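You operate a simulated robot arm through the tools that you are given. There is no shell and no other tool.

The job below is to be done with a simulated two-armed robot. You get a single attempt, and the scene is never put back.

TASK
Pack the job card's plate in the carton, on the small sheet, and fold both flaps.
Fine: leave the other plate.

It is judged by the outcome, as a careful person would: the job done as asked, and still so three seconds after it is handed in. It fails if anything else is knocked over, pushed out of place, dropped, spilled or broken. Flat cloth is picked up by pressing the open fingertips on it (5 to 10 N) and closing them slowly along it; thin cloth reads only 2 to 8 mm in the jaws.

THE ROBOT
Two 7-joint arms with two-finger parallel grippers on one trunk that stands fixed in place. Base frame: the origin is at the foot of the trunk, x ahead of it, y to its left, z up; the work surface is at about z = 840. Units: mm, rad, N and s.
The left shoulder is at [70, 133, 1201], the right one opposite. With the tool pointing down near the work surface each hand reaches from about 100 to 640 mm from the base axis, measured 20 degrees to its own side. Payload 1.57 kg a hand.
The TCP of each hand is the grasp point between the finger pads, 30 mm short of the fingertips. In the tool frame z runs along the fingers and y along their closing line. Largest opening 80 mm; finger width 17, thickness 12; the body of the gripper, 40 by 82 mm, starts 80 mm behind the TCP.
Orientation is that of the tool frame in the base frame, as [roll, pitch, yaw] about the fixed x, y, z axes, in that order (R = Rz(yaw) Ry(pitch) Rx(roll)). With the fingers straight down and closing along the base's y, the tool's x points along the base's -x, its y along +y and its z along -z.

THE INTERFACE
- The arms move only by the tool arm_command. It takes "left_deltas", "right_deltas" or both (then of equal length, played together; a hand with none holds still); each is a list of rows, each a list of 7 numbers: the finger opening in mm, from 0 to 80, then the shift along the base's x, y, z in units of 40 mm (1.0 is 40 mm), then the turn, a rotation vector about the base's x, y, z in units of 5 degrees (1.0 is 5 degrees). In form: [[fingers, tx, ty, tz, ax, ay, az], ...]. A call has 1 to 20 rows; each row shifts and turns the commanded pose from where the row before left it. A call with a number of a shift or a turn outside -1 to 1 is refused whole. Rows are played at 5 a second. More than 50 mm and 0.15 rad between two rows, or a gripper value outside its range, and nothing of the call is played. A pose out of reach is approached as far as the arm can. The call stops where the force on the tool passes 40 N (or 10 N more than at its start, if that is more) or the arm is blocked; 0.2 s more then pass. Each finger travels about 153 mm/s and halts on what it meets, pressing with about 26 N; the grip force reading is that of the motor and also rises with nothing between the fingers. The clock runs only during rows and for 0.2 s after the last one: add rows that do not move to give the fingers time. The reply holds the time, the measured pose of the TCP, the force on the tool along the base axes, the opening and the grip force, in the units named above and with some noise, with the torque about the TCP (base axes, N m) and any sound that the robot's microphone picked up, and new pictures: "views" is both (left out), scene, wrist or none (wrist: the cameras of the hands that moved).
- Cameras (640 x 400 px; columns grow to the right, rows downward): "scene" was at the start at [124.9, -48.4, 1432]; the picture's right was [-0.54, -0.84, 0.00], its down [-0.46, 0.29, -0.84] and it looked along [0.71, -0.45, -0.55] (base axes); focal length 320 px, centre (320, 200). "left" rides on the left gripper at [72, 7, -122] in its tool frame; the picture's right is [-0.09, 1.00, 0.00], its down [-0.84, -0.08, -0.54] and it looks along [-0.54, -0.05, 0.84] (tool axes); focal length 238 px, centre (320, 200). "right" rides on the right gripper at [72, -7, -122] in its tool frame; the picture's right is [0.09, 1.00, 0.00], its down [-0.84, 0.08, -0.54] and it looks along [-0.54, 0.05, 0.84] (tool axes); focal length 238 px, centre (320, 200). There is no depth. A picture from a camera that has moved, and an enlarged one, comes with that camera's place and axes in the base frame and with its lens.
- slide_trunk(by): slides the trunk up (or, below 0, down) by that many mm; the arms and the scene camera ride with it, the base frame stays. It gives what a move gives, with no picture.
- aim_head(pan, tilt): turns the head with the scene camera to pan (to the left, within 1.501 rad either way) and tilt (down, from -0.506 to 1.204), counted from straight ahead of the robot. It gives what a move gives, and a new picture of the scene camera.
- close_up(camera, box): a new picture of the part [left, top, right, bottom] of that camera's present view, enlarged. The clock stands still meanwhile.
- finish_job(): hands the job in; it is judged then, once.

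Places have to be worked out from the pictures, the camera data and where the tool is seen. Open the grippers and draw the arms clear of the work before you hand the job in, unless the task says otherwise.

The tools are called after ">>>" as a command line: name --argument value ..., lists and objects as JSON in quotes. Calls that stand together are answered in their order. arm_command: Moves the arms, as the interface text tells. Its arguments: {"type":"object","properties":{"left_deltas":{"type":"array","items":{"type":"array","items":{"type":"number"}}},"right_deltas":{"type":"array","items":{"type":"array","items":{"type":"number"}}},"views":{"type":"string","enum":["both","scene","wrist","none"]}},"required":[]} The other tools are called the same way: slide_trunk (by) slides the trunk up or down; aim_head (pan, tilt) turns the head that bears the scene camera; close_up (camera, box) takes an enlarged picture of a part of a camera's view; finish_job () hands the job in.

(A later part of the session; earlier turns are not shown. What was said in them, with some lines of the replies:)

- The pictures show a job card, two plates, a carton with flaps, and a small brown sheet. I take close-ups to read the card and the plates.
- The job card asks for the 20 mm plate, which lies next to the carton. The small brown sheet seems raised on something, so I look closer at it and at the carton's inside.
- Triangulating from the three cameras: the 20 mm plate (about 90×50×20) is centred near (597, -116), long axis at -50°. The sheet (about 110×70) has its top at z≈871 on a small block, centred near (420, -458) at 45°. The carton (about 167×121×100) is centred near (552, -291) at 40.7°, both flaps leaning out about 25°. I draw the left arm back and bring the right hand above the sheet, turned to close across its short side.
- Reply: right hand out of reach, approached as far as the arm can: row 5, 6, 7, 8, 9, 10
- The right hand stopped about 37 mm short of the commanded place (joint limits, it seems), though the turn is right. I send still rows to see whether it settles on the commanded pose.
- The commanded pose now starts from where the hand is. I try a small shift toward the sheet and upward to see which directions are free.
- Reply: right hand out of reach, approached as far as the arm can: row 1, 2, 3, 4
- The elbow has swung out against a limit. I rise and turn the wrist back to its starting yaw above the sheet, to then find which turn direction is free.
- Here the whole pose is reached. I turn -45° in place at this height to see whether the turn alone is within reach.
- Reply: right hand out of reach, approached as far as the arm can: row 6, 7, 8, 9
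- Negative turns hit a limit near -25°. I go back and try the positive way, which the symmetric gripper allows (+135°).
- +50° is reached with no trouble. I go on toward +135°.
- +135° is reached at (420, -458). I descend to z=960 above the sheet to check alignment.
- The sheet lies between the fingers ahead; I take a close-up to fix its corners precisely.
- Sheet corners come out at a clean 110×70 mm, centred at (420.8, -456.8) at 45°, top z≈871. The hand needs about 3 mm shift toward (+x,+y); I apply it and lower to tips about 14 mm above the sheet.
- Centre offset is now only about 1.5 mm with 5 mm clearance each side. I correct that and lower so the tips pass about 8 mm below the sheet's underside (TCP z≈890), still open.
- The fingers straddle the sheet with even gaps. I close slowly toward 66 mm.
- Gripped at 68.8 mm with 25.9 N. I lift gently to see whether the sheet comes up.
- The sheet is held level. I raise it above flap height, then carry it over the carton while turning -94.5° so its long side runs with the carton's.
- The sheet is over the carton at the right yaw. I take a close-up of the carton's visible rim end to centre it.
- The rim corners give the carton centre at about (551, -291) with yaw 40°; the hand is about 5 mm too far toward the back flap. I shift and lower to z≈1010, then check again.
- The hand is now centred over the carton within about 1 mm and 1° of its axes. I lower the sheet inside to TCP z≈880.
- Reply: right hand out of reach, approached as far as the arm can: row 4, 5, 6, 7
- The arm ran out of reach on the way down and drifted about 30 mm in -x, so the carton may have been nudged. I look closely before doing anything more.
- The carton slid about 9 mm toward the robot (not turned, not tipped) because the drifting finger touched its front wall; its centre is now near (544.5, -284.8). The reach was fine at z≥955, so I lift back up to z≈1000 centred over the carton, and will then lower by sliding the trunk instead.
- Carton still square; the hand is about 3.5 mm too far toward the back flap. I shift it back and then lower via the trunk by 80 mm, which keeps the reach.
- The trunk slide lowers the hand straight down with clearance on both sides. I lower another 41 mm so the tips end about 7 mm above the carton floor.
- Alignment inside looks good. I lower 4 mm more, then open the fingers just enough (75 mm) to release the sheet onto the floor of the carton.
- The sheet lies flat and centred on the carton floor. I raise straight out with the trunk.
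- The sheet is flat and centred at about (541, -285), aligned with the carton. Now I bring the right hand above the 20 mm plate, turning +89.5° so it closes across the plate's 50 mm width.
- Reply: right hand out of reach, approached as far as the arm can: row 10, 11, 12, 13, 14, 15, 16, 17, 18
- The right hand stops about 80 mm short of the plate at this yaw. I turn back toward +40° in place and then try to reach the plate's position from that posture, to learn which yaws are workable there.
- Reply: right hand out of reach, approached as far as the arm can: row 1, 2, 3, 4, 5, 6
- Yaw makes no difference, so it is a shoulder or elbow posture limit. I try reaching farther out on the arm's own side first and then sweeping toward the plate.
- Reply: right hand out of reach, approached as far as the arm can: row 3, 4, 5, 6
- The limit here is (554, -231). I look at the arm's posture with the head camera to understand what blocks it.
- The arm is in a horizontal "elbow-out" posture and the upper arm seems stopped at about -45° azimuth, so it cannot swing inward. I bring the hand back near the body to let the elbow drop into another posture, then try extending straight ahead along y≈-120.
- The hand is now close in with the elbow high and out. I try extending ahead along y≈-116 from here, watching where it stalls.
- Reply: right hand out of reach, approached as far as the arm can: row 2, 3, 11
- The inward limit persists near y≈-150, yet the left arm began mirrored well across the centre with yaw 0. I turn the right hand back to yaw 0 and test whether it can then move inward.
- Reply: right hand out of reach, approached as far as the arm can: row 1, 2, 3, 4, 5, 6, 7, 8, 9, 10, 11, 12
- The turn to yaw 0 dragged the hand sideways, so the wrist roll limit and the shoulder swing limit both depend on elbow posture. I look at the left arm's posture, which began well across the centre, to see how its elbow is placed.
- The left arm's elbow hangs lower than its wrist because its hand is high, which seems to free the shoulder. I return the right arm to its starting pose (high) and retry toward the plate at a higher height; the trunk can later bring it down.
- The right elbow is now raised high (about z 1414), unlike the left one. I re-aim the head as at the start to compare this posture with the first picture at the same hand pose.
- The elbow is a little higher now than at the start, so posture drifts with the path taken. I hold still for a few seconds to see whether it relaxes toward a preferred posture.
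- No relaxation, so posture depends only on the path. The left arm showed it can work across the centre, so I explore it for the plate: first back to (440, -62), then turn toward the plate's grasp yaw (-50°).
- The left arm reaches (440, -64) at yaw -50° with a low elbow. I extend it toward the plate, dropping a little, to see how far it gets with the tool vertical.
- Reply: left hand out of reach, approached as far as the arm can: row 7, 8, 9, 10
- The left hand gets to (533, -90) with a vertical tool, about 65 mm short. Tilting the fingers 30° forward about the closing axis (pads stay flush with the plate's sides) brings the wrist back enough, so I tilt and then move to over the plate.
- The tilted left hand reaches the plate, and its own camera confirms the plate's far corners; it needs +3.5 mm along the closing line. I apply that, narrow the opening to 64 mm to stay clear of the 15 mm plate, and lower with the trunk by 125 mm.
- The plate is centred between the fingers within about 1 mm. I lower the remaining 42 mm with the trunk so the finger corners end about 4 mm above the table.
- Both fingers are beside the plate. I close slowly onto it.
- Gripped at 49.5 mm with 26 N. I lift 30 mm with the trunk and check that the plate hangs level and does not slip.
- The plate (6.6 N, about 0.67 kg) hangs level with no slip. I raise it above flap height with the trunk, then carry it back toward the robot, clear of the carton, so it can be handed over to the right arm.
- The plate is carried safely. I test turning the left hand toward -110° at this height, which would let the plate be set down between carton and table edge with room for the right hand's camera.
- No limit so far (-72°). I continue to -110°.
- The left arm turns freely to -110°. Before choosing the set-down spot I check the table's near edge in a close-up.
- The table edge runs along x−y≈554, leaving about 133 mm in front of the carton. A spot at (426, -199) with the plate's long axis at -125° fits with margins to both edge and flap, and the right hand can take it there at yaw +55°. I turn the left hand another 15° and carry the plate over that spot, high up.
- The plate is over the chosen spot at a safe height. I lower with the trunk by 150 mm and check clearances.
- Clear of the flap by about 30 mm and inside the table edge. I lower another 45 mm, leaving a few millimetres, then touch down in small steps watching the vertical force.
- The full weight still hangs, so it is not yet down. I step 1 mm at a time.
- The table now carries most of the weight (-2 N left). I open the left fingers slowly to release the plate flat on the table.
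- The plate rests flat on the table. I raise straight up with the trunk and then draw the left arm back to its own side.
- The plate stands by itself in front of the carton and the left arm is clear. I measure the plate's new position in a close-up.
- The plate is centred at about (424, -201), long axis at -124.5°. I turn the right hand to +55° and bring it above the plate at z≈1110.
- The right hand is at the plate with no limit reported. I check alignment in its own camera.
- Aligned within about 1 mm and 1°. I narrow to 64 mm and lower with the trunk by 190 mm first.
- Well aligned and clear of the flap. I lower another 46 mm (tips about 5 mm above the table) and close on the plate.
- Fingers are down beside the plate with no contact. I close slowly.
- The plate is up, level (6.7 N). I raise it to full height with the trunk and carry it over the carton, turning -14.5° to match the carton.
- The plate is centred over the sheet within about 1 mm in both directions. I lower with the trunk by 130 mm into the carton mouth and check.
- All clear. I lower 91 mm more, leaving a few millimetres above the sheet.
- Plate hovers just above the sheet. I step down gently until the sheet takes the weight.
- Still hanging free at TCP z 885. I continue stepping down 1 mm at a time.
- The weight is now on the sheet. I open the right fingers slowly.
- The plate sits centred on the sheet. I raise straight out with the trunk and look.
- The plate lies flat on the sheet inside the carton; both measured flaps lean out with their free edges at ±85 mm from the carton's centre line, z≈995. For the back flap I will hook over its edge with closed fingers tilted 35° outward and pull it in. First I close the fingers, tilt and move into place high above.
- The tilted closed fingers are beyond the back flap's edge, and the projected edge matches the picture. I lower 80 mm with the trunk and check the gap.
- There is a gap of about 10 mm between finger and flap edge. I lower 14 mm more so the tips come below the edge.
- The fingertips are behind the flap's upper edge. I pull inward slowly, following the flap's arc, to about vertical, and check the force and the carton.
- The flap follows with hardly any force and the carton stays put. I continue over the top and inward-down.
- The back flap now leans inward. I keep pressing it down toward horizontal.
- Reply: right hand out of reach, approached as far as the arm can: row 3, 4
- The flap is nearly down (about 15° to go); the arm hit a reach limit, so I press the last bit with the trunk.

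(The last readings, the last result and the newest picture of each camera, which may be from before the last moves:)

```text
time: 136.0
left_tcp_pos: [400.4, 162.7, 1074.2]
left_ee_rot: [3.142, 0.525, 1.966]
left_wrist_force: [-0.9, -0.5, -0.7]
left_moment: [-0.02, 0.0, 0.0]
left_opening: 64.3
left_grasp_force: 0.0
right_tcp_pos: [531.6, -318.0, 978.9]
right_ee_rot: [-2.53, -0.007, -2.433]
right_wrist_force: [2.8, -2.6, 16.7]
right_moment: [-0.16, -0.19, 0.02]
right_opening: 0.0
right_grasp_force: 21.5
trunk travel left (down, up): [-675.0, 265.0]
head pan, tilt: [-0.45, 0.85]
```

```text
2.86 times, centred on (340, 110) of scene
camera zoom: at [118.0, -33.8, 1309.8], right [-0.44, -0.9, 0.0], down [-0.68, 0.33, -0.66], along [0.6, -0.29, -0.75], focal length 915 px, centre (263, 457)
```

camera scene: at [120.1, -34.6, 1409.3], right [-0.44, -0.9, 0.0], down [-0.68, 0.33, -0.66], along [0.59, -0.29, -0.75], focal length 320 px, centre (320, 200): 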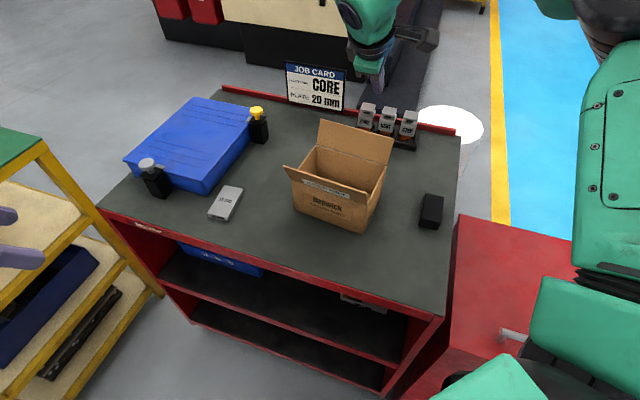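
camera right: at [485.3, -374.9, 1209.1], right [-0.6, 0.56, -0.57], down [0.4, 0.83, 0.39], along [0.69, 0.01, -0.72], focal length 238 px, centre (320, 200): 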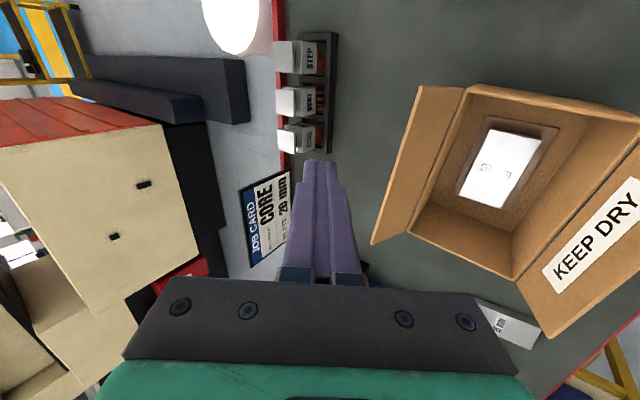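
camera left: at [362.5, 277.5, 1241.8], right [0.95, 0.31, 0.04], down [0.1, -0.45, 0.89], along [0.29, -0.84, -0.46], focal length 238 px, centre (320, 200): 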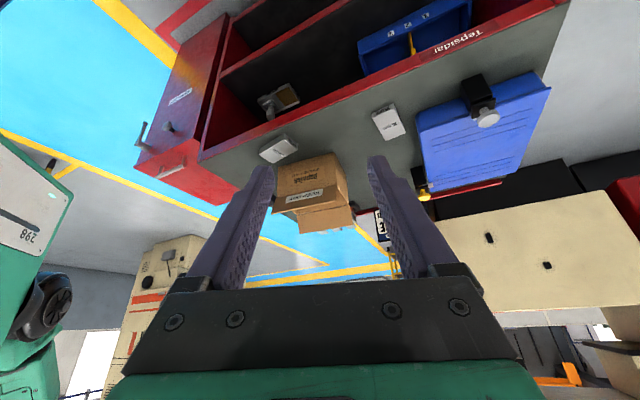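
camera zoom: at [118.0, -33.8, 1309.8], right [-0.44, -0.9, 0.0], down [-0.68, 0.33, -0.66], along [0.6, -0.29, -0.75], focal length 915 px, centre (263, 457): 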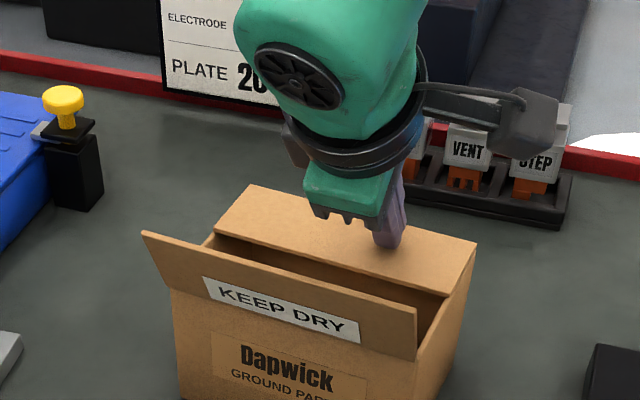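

The flap has reached its stop (16.7 N push back). I back off 8 mm and see whether it stays closed.

>>> slide_trunk --by 8

>>> close_up --camera "scene" --box '[250, 40, 430, 180]'

>>> slide_trunk --by 40

>>> close_up --camera "scene" --box '[250, 60, 430, 200]'

>>> close_up --camera "right" --box '[200, 60, 520, 300]'

```text
time: 136.6
left_tcp_pos: [401.9, 161.1, 1081.9]
left_ee_rot: [-3.14, 0.524, 1.964]
left_wrist_force: [-0.6, -0.3, 0.5]
left_moment: [0.02, -0.02, -0.01]
left_opening: 63.9
left_grasp_force: 0.1
right_tcp_pos: [530.3, -318.8, 981.0]
right_ee_rot: [-2.538, -0.01, -2.432]
right_wrist_force: [-0.2, 0.4, 1.0]
right_moment: [0.01, 0.0, 0.04]
right_opening: 0.1
right_grasp_force: 21.3
trunk travel left (down, up): [-683.0, 257.0]
head pan, tilt: [-0.45, 0.85]
```

```text
2.86 times, centred on (340, 110) of scene
camera zoom: at [119.4, -34.4, 1317.3], right [-0.43, -0.9, 0.0], down [-0.68, 0.33, -0.66], along [0.59, -0.29, -0.75], focal length 915 px, centre (263, 457)
```

zoom: 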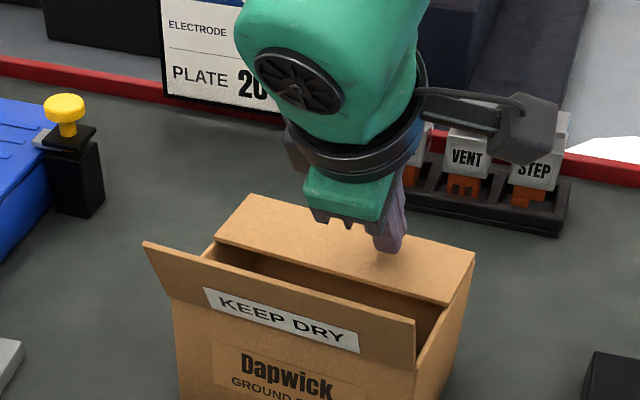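

```text
time: 137.4
left_tcp_pos: [403.6, 162.0, 1119.4]
left_ee_rot: [-3.139, 0.524, 1.968]
left_wrist_force: [0.2, -0.1, 0.3]
left_moment: [0.0, 0.02, -0.02]
left_opening: 64.1
left_grasp_force: 0.1
right_tcp_pos: [532.2, -319.6, 1022.5]
right_ee_rot: [-2.536, -0.012, -2.432]
right_wrist_force: [0.0, -0.1, 0.5]
right_moment: [-0.01, -0.02, -0.01]
right_opening: 0.0
right_grasp_force: 20.8
trunk travel left (down, up): [-723.0, 217.0]
head pan, tilt: [-0.45, 0.85]
```

```text
2.86 times, centred on (340, 130) of scene
camera zoom: at [120.6, -34.6, 1357.3], right [-0.44, -0.9, 0.0], down [-0.68, 0.33, -0.66], along [0.59, -0.29, -0.75], focal length 915 px, centre (263, 400)
```

zoom: 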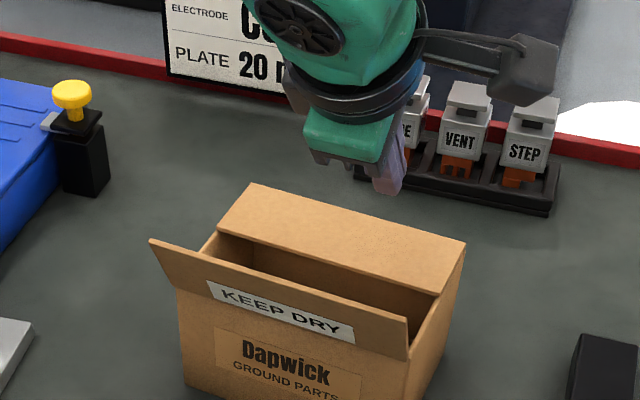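

```text
1.67 times, centred on (360, 180) of right
camera zoom: at [436.7, -317.4, 1127.3], right [-0.61, 0.56, -0.57], down [0.4, 0.83, 0.39], along [0.69, 0.01, -0.73], focal length 397 px, centre (253, 233)
```

zoom: 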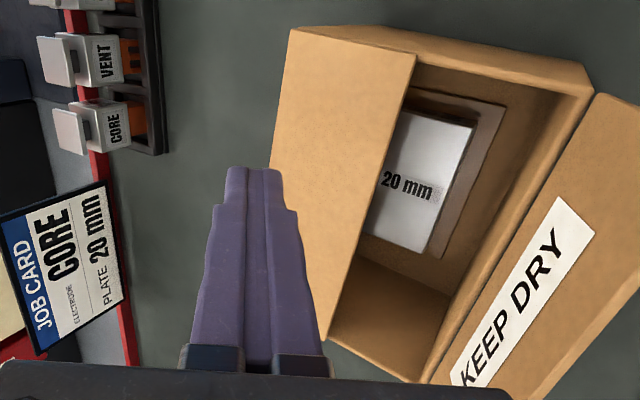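

The back flap stays closed. Now the front flap: I raise, set the closed fingers vertical again and move to the robot's side of the front flap, above its edge.

>>> arm_command --right_deltas '[[0, 0, 0, 0.5, 0, 0, 0], [0, 0, 0, 0.5, 0, 0, 0], [0, -0.28, 0.34, 0, 0.77, 0.638, 0], [0, -0.28, 0.34, 0, 0.77, 0.638, 0], [0, -0.28, 0.34, 0, 0.77, 0.638, 0], [0, -0.28, 0.35, 0, 0.77, 0.638, 0], [0, -0.29, 0.35, 0, 0.77, 0.638, 0], [0, -0.29, 0.36, 0, 0.77, 0.638, 0], [0, -0.29, 0.37, 0, 0.77, 0.638, 0], [0, 0, 0, 0, 0, 0, 0]]' --views "both"

```text
time: 139.6
left_tcp_pos: [403.0, 162.0, 1119.5]
left_ee_rot: [-3.138, 0.524, 1.966]
left_wrist_force: [0.5, 0.3, 0.2]
left_moment: [0.0, -0.01, 0.01]
left_opening: 63.8
left_grasp_force: 0.0
right_tcp_pos: [452.7, -220.4, 1063.2]
right_ee_rot: [3.135, 0.002, -2.432]
right_wrist_force: [-0.8, 0.5, 0.1]
right_moment: [-0.02, 0.0, -0.01]
right_opening: 0.0
right_grasp_force: 21.1
trunk travel left (down, up): [-723.0, 217.0]
head pan, tilt: [-0.45, 0.85]
camera scene: at [120.1, -34.7, 1357.3], right [-0.44, -0.9, 0.0], down [-0.68, 0.33, -0.66], along [0.59, -0.29, -0.75], focal length 320 px, centre (320, 200)
camera right: at [403.1, -273.3, 1184.6], right [-0.72, 0.69, 0.01], down [0.59, 0.6, 0.54], along [0.37, 0.39, -0.84], focal length 238 px, centre (320, 200)
```

scene: 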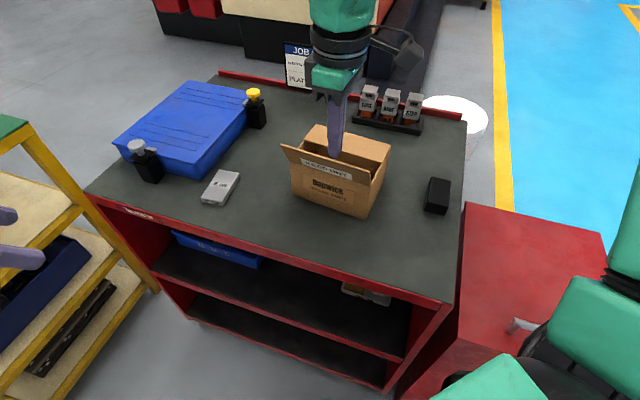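
right: 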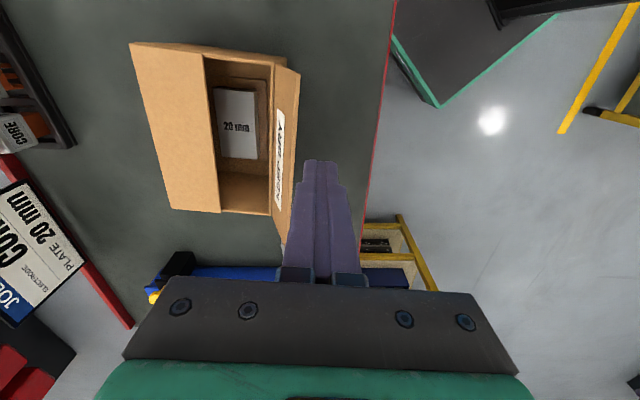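

The fingers are vertical on the robot's side of the front flap. I look closely at the gap and check the carton has not moved.

>>> close_up --camera "right" --box '[110, 20, 400, 260]'

>>> close_up --camera "scene" --box '[260, 80, 420, 230]'

```text
1.67 times, centred on (255, 140) of right
camera zoom: at [403.1, -273.3, 1184.6], right [-0.72, 0.69, 0.01], down [0.59, 0.6, 0.54], along [0.37, 0.39, -0.84], focal length 397 px, centre (428, 300)
```

zoom: 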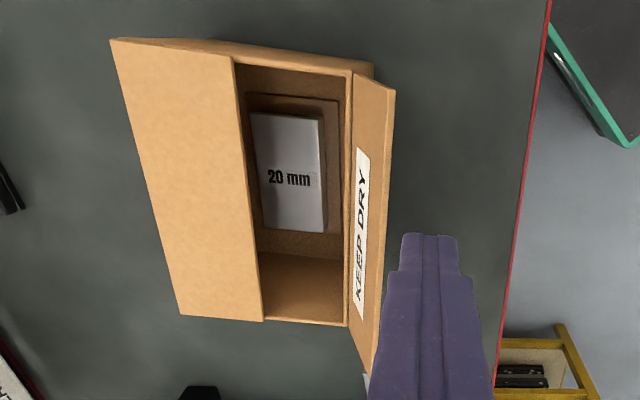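

```text
2.67 times, centred on (340, 155) of scene
camera zoom: at [120.1, -34.7, 1357.3], right [-0.44, -0.9, 0.0], down [-0.68, 0.33, -0.66], along [0.59, -0.29, -0.75], focal length 854 px, centre (267, 320)
```

zoom: 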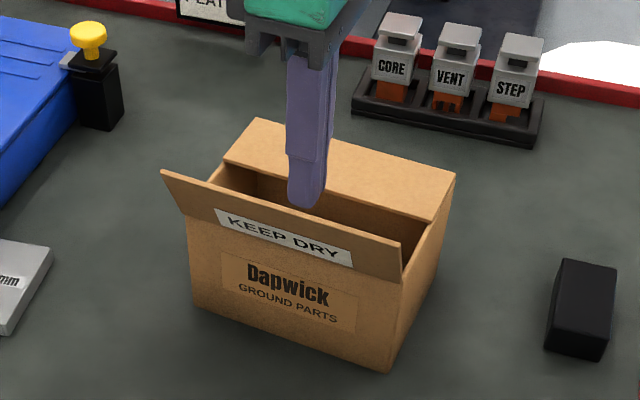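

Gap to the flap's edge is about 8 mm and the carton is where it was. I lower 55 mm with the trunk so the tips come below the flap's edge on its outer side.

>>> slide_trunk --by -55

>>> arm_command --right_deltas '[[0, 0.144, -0.173, 0, 0, 0, 0], [0, 0.144, -0.173, 0, 0, 0, 0], [0, 0.144, -0.173, 0, 0, 0, 0], [0, 0.144, -0.173, 0, 0, 0, 0], [0, 0, 0, 0, 0, 0, 0]]' --views "none"

>>> close_up --camera "scene" --box '[260, 60, 420, 200]'

>>> close_up --camera "right" --box '[110, 20, 400, 260]'

```text
time: 140.6
left_tcp_pos: [403.6, 162.8, 1066.3]
left_ee_rot: [-3.14, 0.523, 1.964]
left_wrist_force: [0.1, -0.2, 0.6]
left_moment: [0.03, -0.03, -0.01]
left_opening: 64.0
left_grasp_force: 0.0
right_tcp_pos: [451.9, -220.0, 1008.0]
right_ee_rot: [3.136, 0.003, -2.429]
right_wrist_force: [0.2, 0.8, -0.3]
right_moment: [0.01, 0.0, -0.01]
right_opening: 0.1
right_grasp_force: 21.4
trunk travel left (down, up): [-668.0, 272.0]
head pan, tilt: [-0.45, 0.85]
```

```text
time: 141.8
left_tcp_pos: [402.9, 161.9, 1065.9]
left_ee_rot: [-3.139, 0.522, 1.965]
left_wrist_force: [0.4, -0.1, -0.7]
left_moment: [-0.01, 0.01, 0.02]
left_opening: 63.9
left_grasp_force: 0.1
right_tcp_pos: [476.7, -246.7, 1005.9]
right_ee_rot: [3.136, -0.001, -2.429]
right_wrist_force: [-0.5, 0.0, -0.2]
right_moment: [0.0, -0.01, 0.01]
right_opening: 0.0
right_grasp_force: 21.0
trunk travel left (down, up): [-668.0, 272.0]
head pan, tilt: [-0.45, 0.85]
```

```text
2.86 times, centred on (340, 130) of scene
camera zoom: at [120.0, -34.5, 1302.3], right [-0.44, -0.9, 0.0], down [-0.68, 0.33, -0.66], along [0.59, -0.29, -0.75], focal length 915 px, centre (263, 400)
```

zoom: 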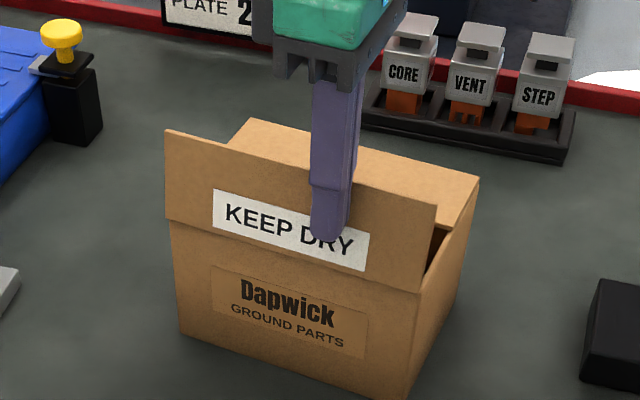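

```text
1.67 times, centred on (255, 140) of right
camera zoom: at [426.4, -300.1, 1129.1], right [-0.72, 0.69, 0.01], down [0.58, 0.6, 0.54], along [0.37, 0.39, -0.84], focal length 397 px, centre (428, 300)
```

zoom: 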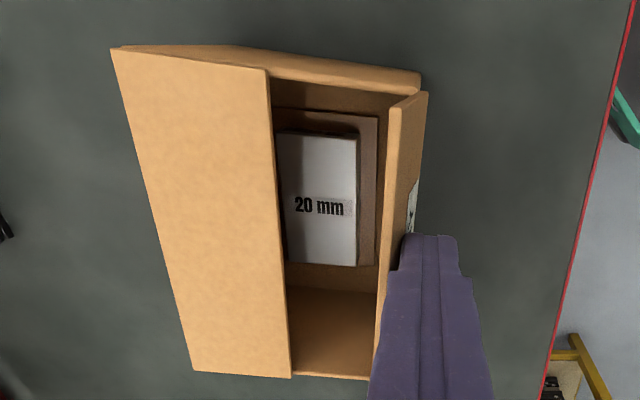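

The front flap swings up to about vertical with no resistance. I continue pushing it over and down.

>>> arm_command --right_deltas '[[0, 0.144, -0.173, 0, 0, 0, 0], [0, 0.128, -0.154, -0.075, 0, 0, 0], [0, 0.112, -0.135, -0.1, 0, 0, 0], [0, 0.096, -0.116, -0.125, 0, 0, 0], [0, 0.096, -0.116, -0.15, 0, 0, 0], [0, 0, 0, 0, 0, 0, 0]]' --views "none"

>>> close_up --camera "scene" --box '[260, 60, 420, 200]'

>>> close_up --camera "right" --box '[110, 20, 400, 260]'

```text
time: 143.2
left_tcp_pos: [403.2, 161.2, 1065.7]
left_ee_rot: [-3.141, 0.524, 1.967]
left_wrist_force: [0.0, -0.2, -0.1]
left_moment: [0.0, 0.01, -0.01]
left_opening: 63.9
left_grasp_force: 0.0
right_tcp_pos: [500.0, -274.0, 989.0]
right_ee_rot: [3.135, 0.001, -2.429]
right_wrist_force: [-0.2, -0.3, 0.3]
right_moment: [-0.02, 0.01, -0.01]
right_opening: 0.1
right_grasp_force: 21.4
trunk travel left (down, up): [-668.0, 272.0]
head pan, tilt: [-0.45, 0.85]
```

```text
2.86 times, centred on (340, 130) of scene
camera zoom: at [120.0, -34.5, 1302.3], right [-0.44, -0.9, 0.0], down [-0.68, 0.33, -0.66], along [0.59, -0.29, -0.75], focal length 915 px, centre (263, 400)
```

zoom: 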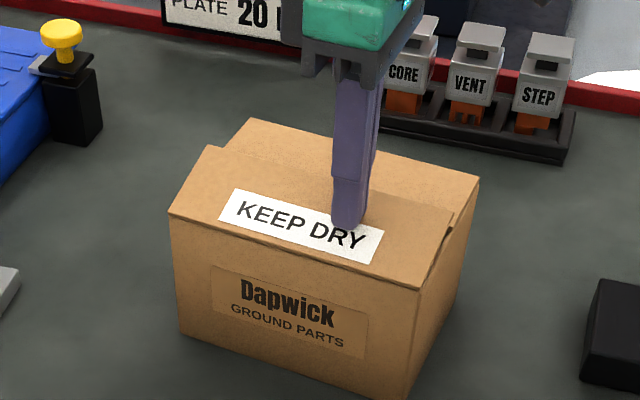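

```text
1.67 times, centred on (255, 140) of right
camera zoom: at [450.0, -327.4, 1111.2], right [-0.72, 0.69, 0.0], down [0.58, 0.6, 0.54], along [0.37, 0.39, -0.84], focal length 397 px, centre (428, 300)
```

zoom: 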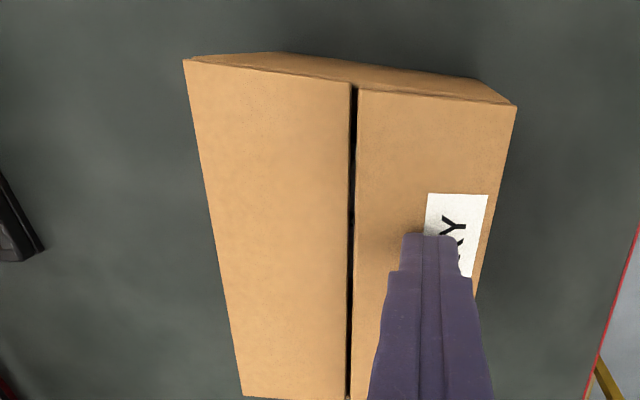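

The front flap is nearly down. I press it gently the rest of the way.

>>> arm_command --right_deltas '[[0, 0.05, -0.06, -0.12, 0, 0, 0], [0, 0.04, -0.05, -0.1, 0, 0, 0], [0, 0, 0, -0.06, 0, 0, 0], [0, 0, 0, 0, 0, 0, 0]]' --views "none"

>>> close_up --camera "scene" --box '[260, 60, 420, 200]'

```text
time: 144.2
left_tcp_pos: [402.8, 160.7, 1066.0]
left_ee_rot: [-3.141, 0.524, 1.966]
left_wrist_force: [0.7, -0.2, 0.3]
left_moment: [0.01, -0.03, -0.02]
left_opening: 64.0
left_grasp_force: 0.0
right_tcp_pos: [504.2, -279.3, 977.5]
right_ee_rot: [3.137, 0.002, -2.43]
right_wrist_force: [1.8, -0.4, 4.5]
right_moment: [-0.06, -0.05, 0.0]
right_opening: 0.0
right_grasp_force: 21.0
trunk travel left (down, up): [-668.0, 272.0]
head pan, tilt: [-0.45, 0.85]
```

```text
2.86 times, centred on (340, 130) of scene
camera zoom: at [119.9, -34.6, 1302.4], right [-0.44, -0.9, 0.0], down [-0.68, 0.33, -0.66], along [0.59, -0.29, -0.75], focal length 915 px, centre (263, 400)
```

zoom: 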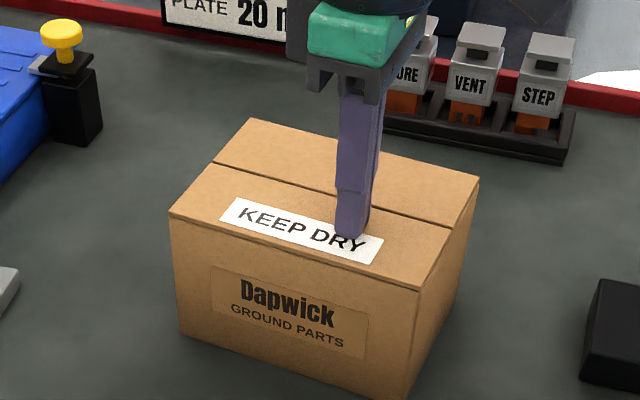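

Both flaps now lie flat (4.5 N at the stop). I lift off and check that they stay shut.

>>> slide_trunk --by 107

>>> arm_command --right_deltas '[[0, -0.3, 0, 0.3, 0, 0, 0], [0, -0.5, -0.2, 0.3, 0, 0, 0], [0, -0.5, -0.3, 0.3, 0, 0, 0], [0, -0.5, -0.4, 0.3, 0, 0, 0], [0, -0.5, -0.4, 0.3, 0, 0, 0], [20, -0.5, -0.4, 0.3, 0, 0, 0], [40, -0.4, -0.4, 0.2, 0, 0, 0], [60, -0.3, -0.4, 0, 0, 0, 0], [80, 0, -0.3, 0, 0, 0, 0], [80, 0, 0, 0, 0, 0, 0]]' --views "both"

>>> close_up --camera "scene" --box '[260, 100, 420, 240]'

```text
time: 145.6
left_tcp_pos: [403.2, 161.8, 1173.4]
left_ee_rot: [-3.139, 0.523, 1.964]
left_wrist_force: [-0.3, 0.2, -1.0]
left_moment: [-0.03, -0.03, -0.01]
left_opening: 64.0
left_grasp_force: 0.0
right_tcp_pos: [503.2, -279.8, 1085.0]
right_ee_rot: [3.137, 0.0, -2.431]
right_wrist_force: [-0.6, -0.8, 0.3]
right_moment: [0.02, 0.02, 0.05]
right_opening: 0.0
right_grasp_force: 21.0
trunk travel left (down, up): [-775.0, 165.0]
head pan, tilt: [-0.45, 0.85]
```

```text
time: 147.8
left_tcp_pos: [403.0, 161.6, 1171.7]
left_ee_rot: [-3.141, 0.523, 1.966]
left_wrist_force: [0.2, 0.7, 0.6]
left_moment: [-0.03, 0.0, 0.0]
left_opening: 64.0
left_grasp_force: 0.1
right_tcp_pos: [362.9, -390.7, 1166.2]
right_ee_rot: [3.135, 0.001, -2.429]
right_wrist_force: [0.6, -0.3, -0.5]
right_moment: [0.0, -0.01, -0.02]
right_opening: 80.0
right_grasp_force: 0.0
trunk travel left (down, up): [-775.0, 165.0]
head pan, tilt: [-0.45, 0.85]
camera scene: at [120.2, -34.4, 1409.3], right [-0.44, -0.9, 0.0], down [-0.68, 0.33, -0.66], along [0.59, -0.29, -0.75], focal length 320 px, centre (320, 200)
camera right: at [313.1, -444.1, 1287.0], right [-0.72, 0.69, 0.01], down [0.58, 0.6, 0.54], along [0.37, 0.39, -0.84], focal length 238 px, centre (320, 200)
```

scene: 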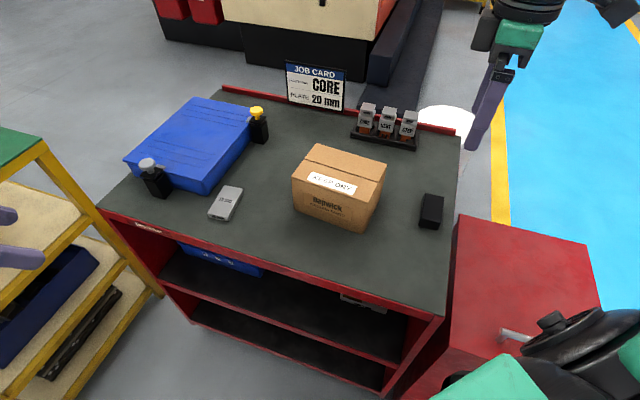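
right: 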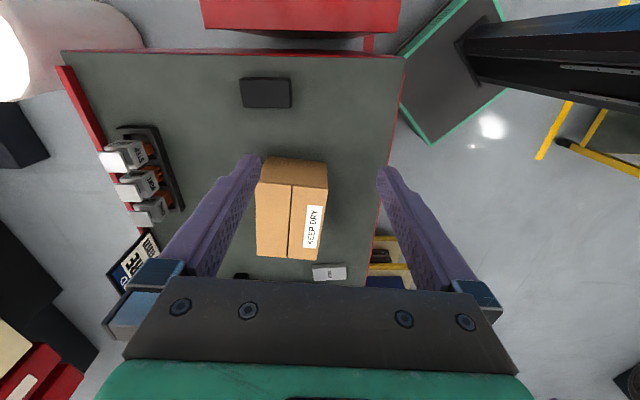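

```text
2.86 times, centred on (340, 170) of scene
camera zoom: at [120.2, -34.4, 1409.3], right [-0.44, -0.9, 0.0], down [-0.68, 0.33, -0.66], along [0.59, -0.29, -0.75], focal length 915 px, centre (263, 286)
```

zoom: 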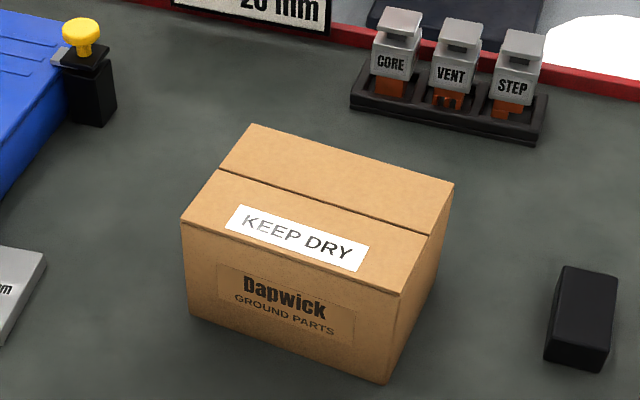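

Both flaps stay shut, the 15 mm plate and the other things are where they were, and both arms are clear. I open the left gripper fully and take a last close look at the carton.

>>> arm_command --left_deltas '[[72, 0, 0, 0, 0, 0, 0], [80, 0, 0, 0, 0, 0, 0], [80, 0, 0, 0, 0, 0, 0], [80, 0, 0, 0, 0, 0, 0], [80, 0, 0, 0, 0, 0, 0]]' --views "none"

>>> close_up --camera "right" --box '[220, 140, 370, 290]'

>>> close_up --camera "scene" --box '[100, 60, 470, 300]'

```text
time: 149.0
left_tcp_pos: [404.1, 161.2, 1173.3]
left_ee_rot: [-3.139, 0.524, 1.966]
left_wrist_force: [-0.1, -0.3, 0.2]
left_moment: [0.0, 0.0, -0.02]
left_opening: 80.0
left_grasp_force: 0.0
right_tcp_pos: [362.4, -390.7, 1165.6]
right_ee_rot: [3.137, 0.001, -2.43]
right_wrist_force: [0.1, 0.0, -0.2]
right_moment: [0.02, -0.01, -0.01]
right_opening: 79.9
right_grasp_force: 0.0
trunk travel left (down, up): [-775.0, 165.0]
head pan, tilt: [-0.45, 0.85]
```

```text
2.67 times, centred on (295, 215) of right
camera zoom: at [313.2, -444.1, 1287.0], right [-0.72, 0.69, 0.01], down [0.58, 0.6, 0.54], along [0.37, 0.39, -0.84], focal length 636 px, centre (387, 160)
```

zoom: 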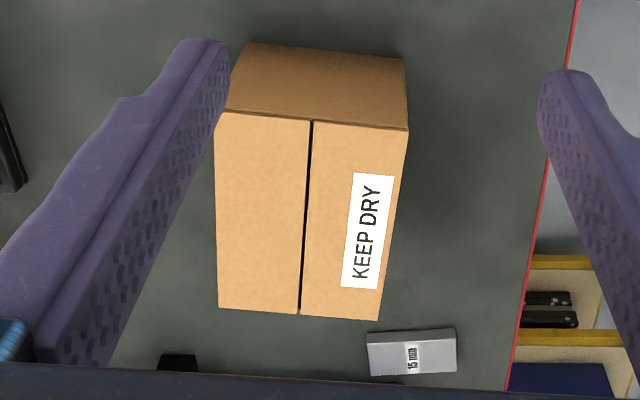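

```text
1.67 times, centred on (285, 180) of scene
camera zoom: at [120.1, -34.6, 1409.3], right [-0.44, -0.9, 0.0], down [-0.68, 0.33, -0.66], along [0.59, -0.29, -0.75], focal length 534 px, centre (378, 233)
```

zoom: 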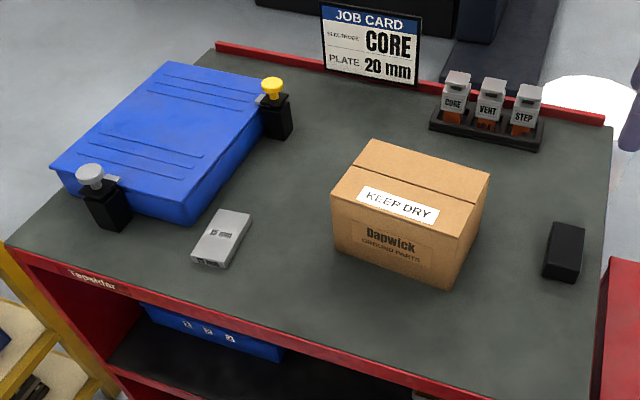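

The carton is closed flat with the 20 mm plate on the sheet inside. The 15 mm plate is untouched, both grippers are open and both arms are clear, so I hand the job in.

>>> finish_job

```text
The job is handed in.
```

The job is handed in: the job card's 20 mm plate is in the carton on the small sheet, and both flaps are folded shut.

- **Contents:** when I last saw inside, before folding the flaps, the sheet was flat on the carton floor. The plate lay centred on it.
- **Flaps:** both stayed closed after I lifted the hand away.
- **Other items:** the 15 mm plate, electrodes, sheet stand, case and bottles look unmoved in the last pictures. Both grippers are open and both arms are clear of the work.

**Carton nudged:** while I was first lowering the sheet, the right arm ran out of reach. A finger pushed the carton about 9 mm toward the robot. It did not tip or turn, and I left it there.

**Plate handed between arms:** the right arm could not reach the plate where it lay. The left arm moved it to a clear spot on the table, and the right arm packed it from there.
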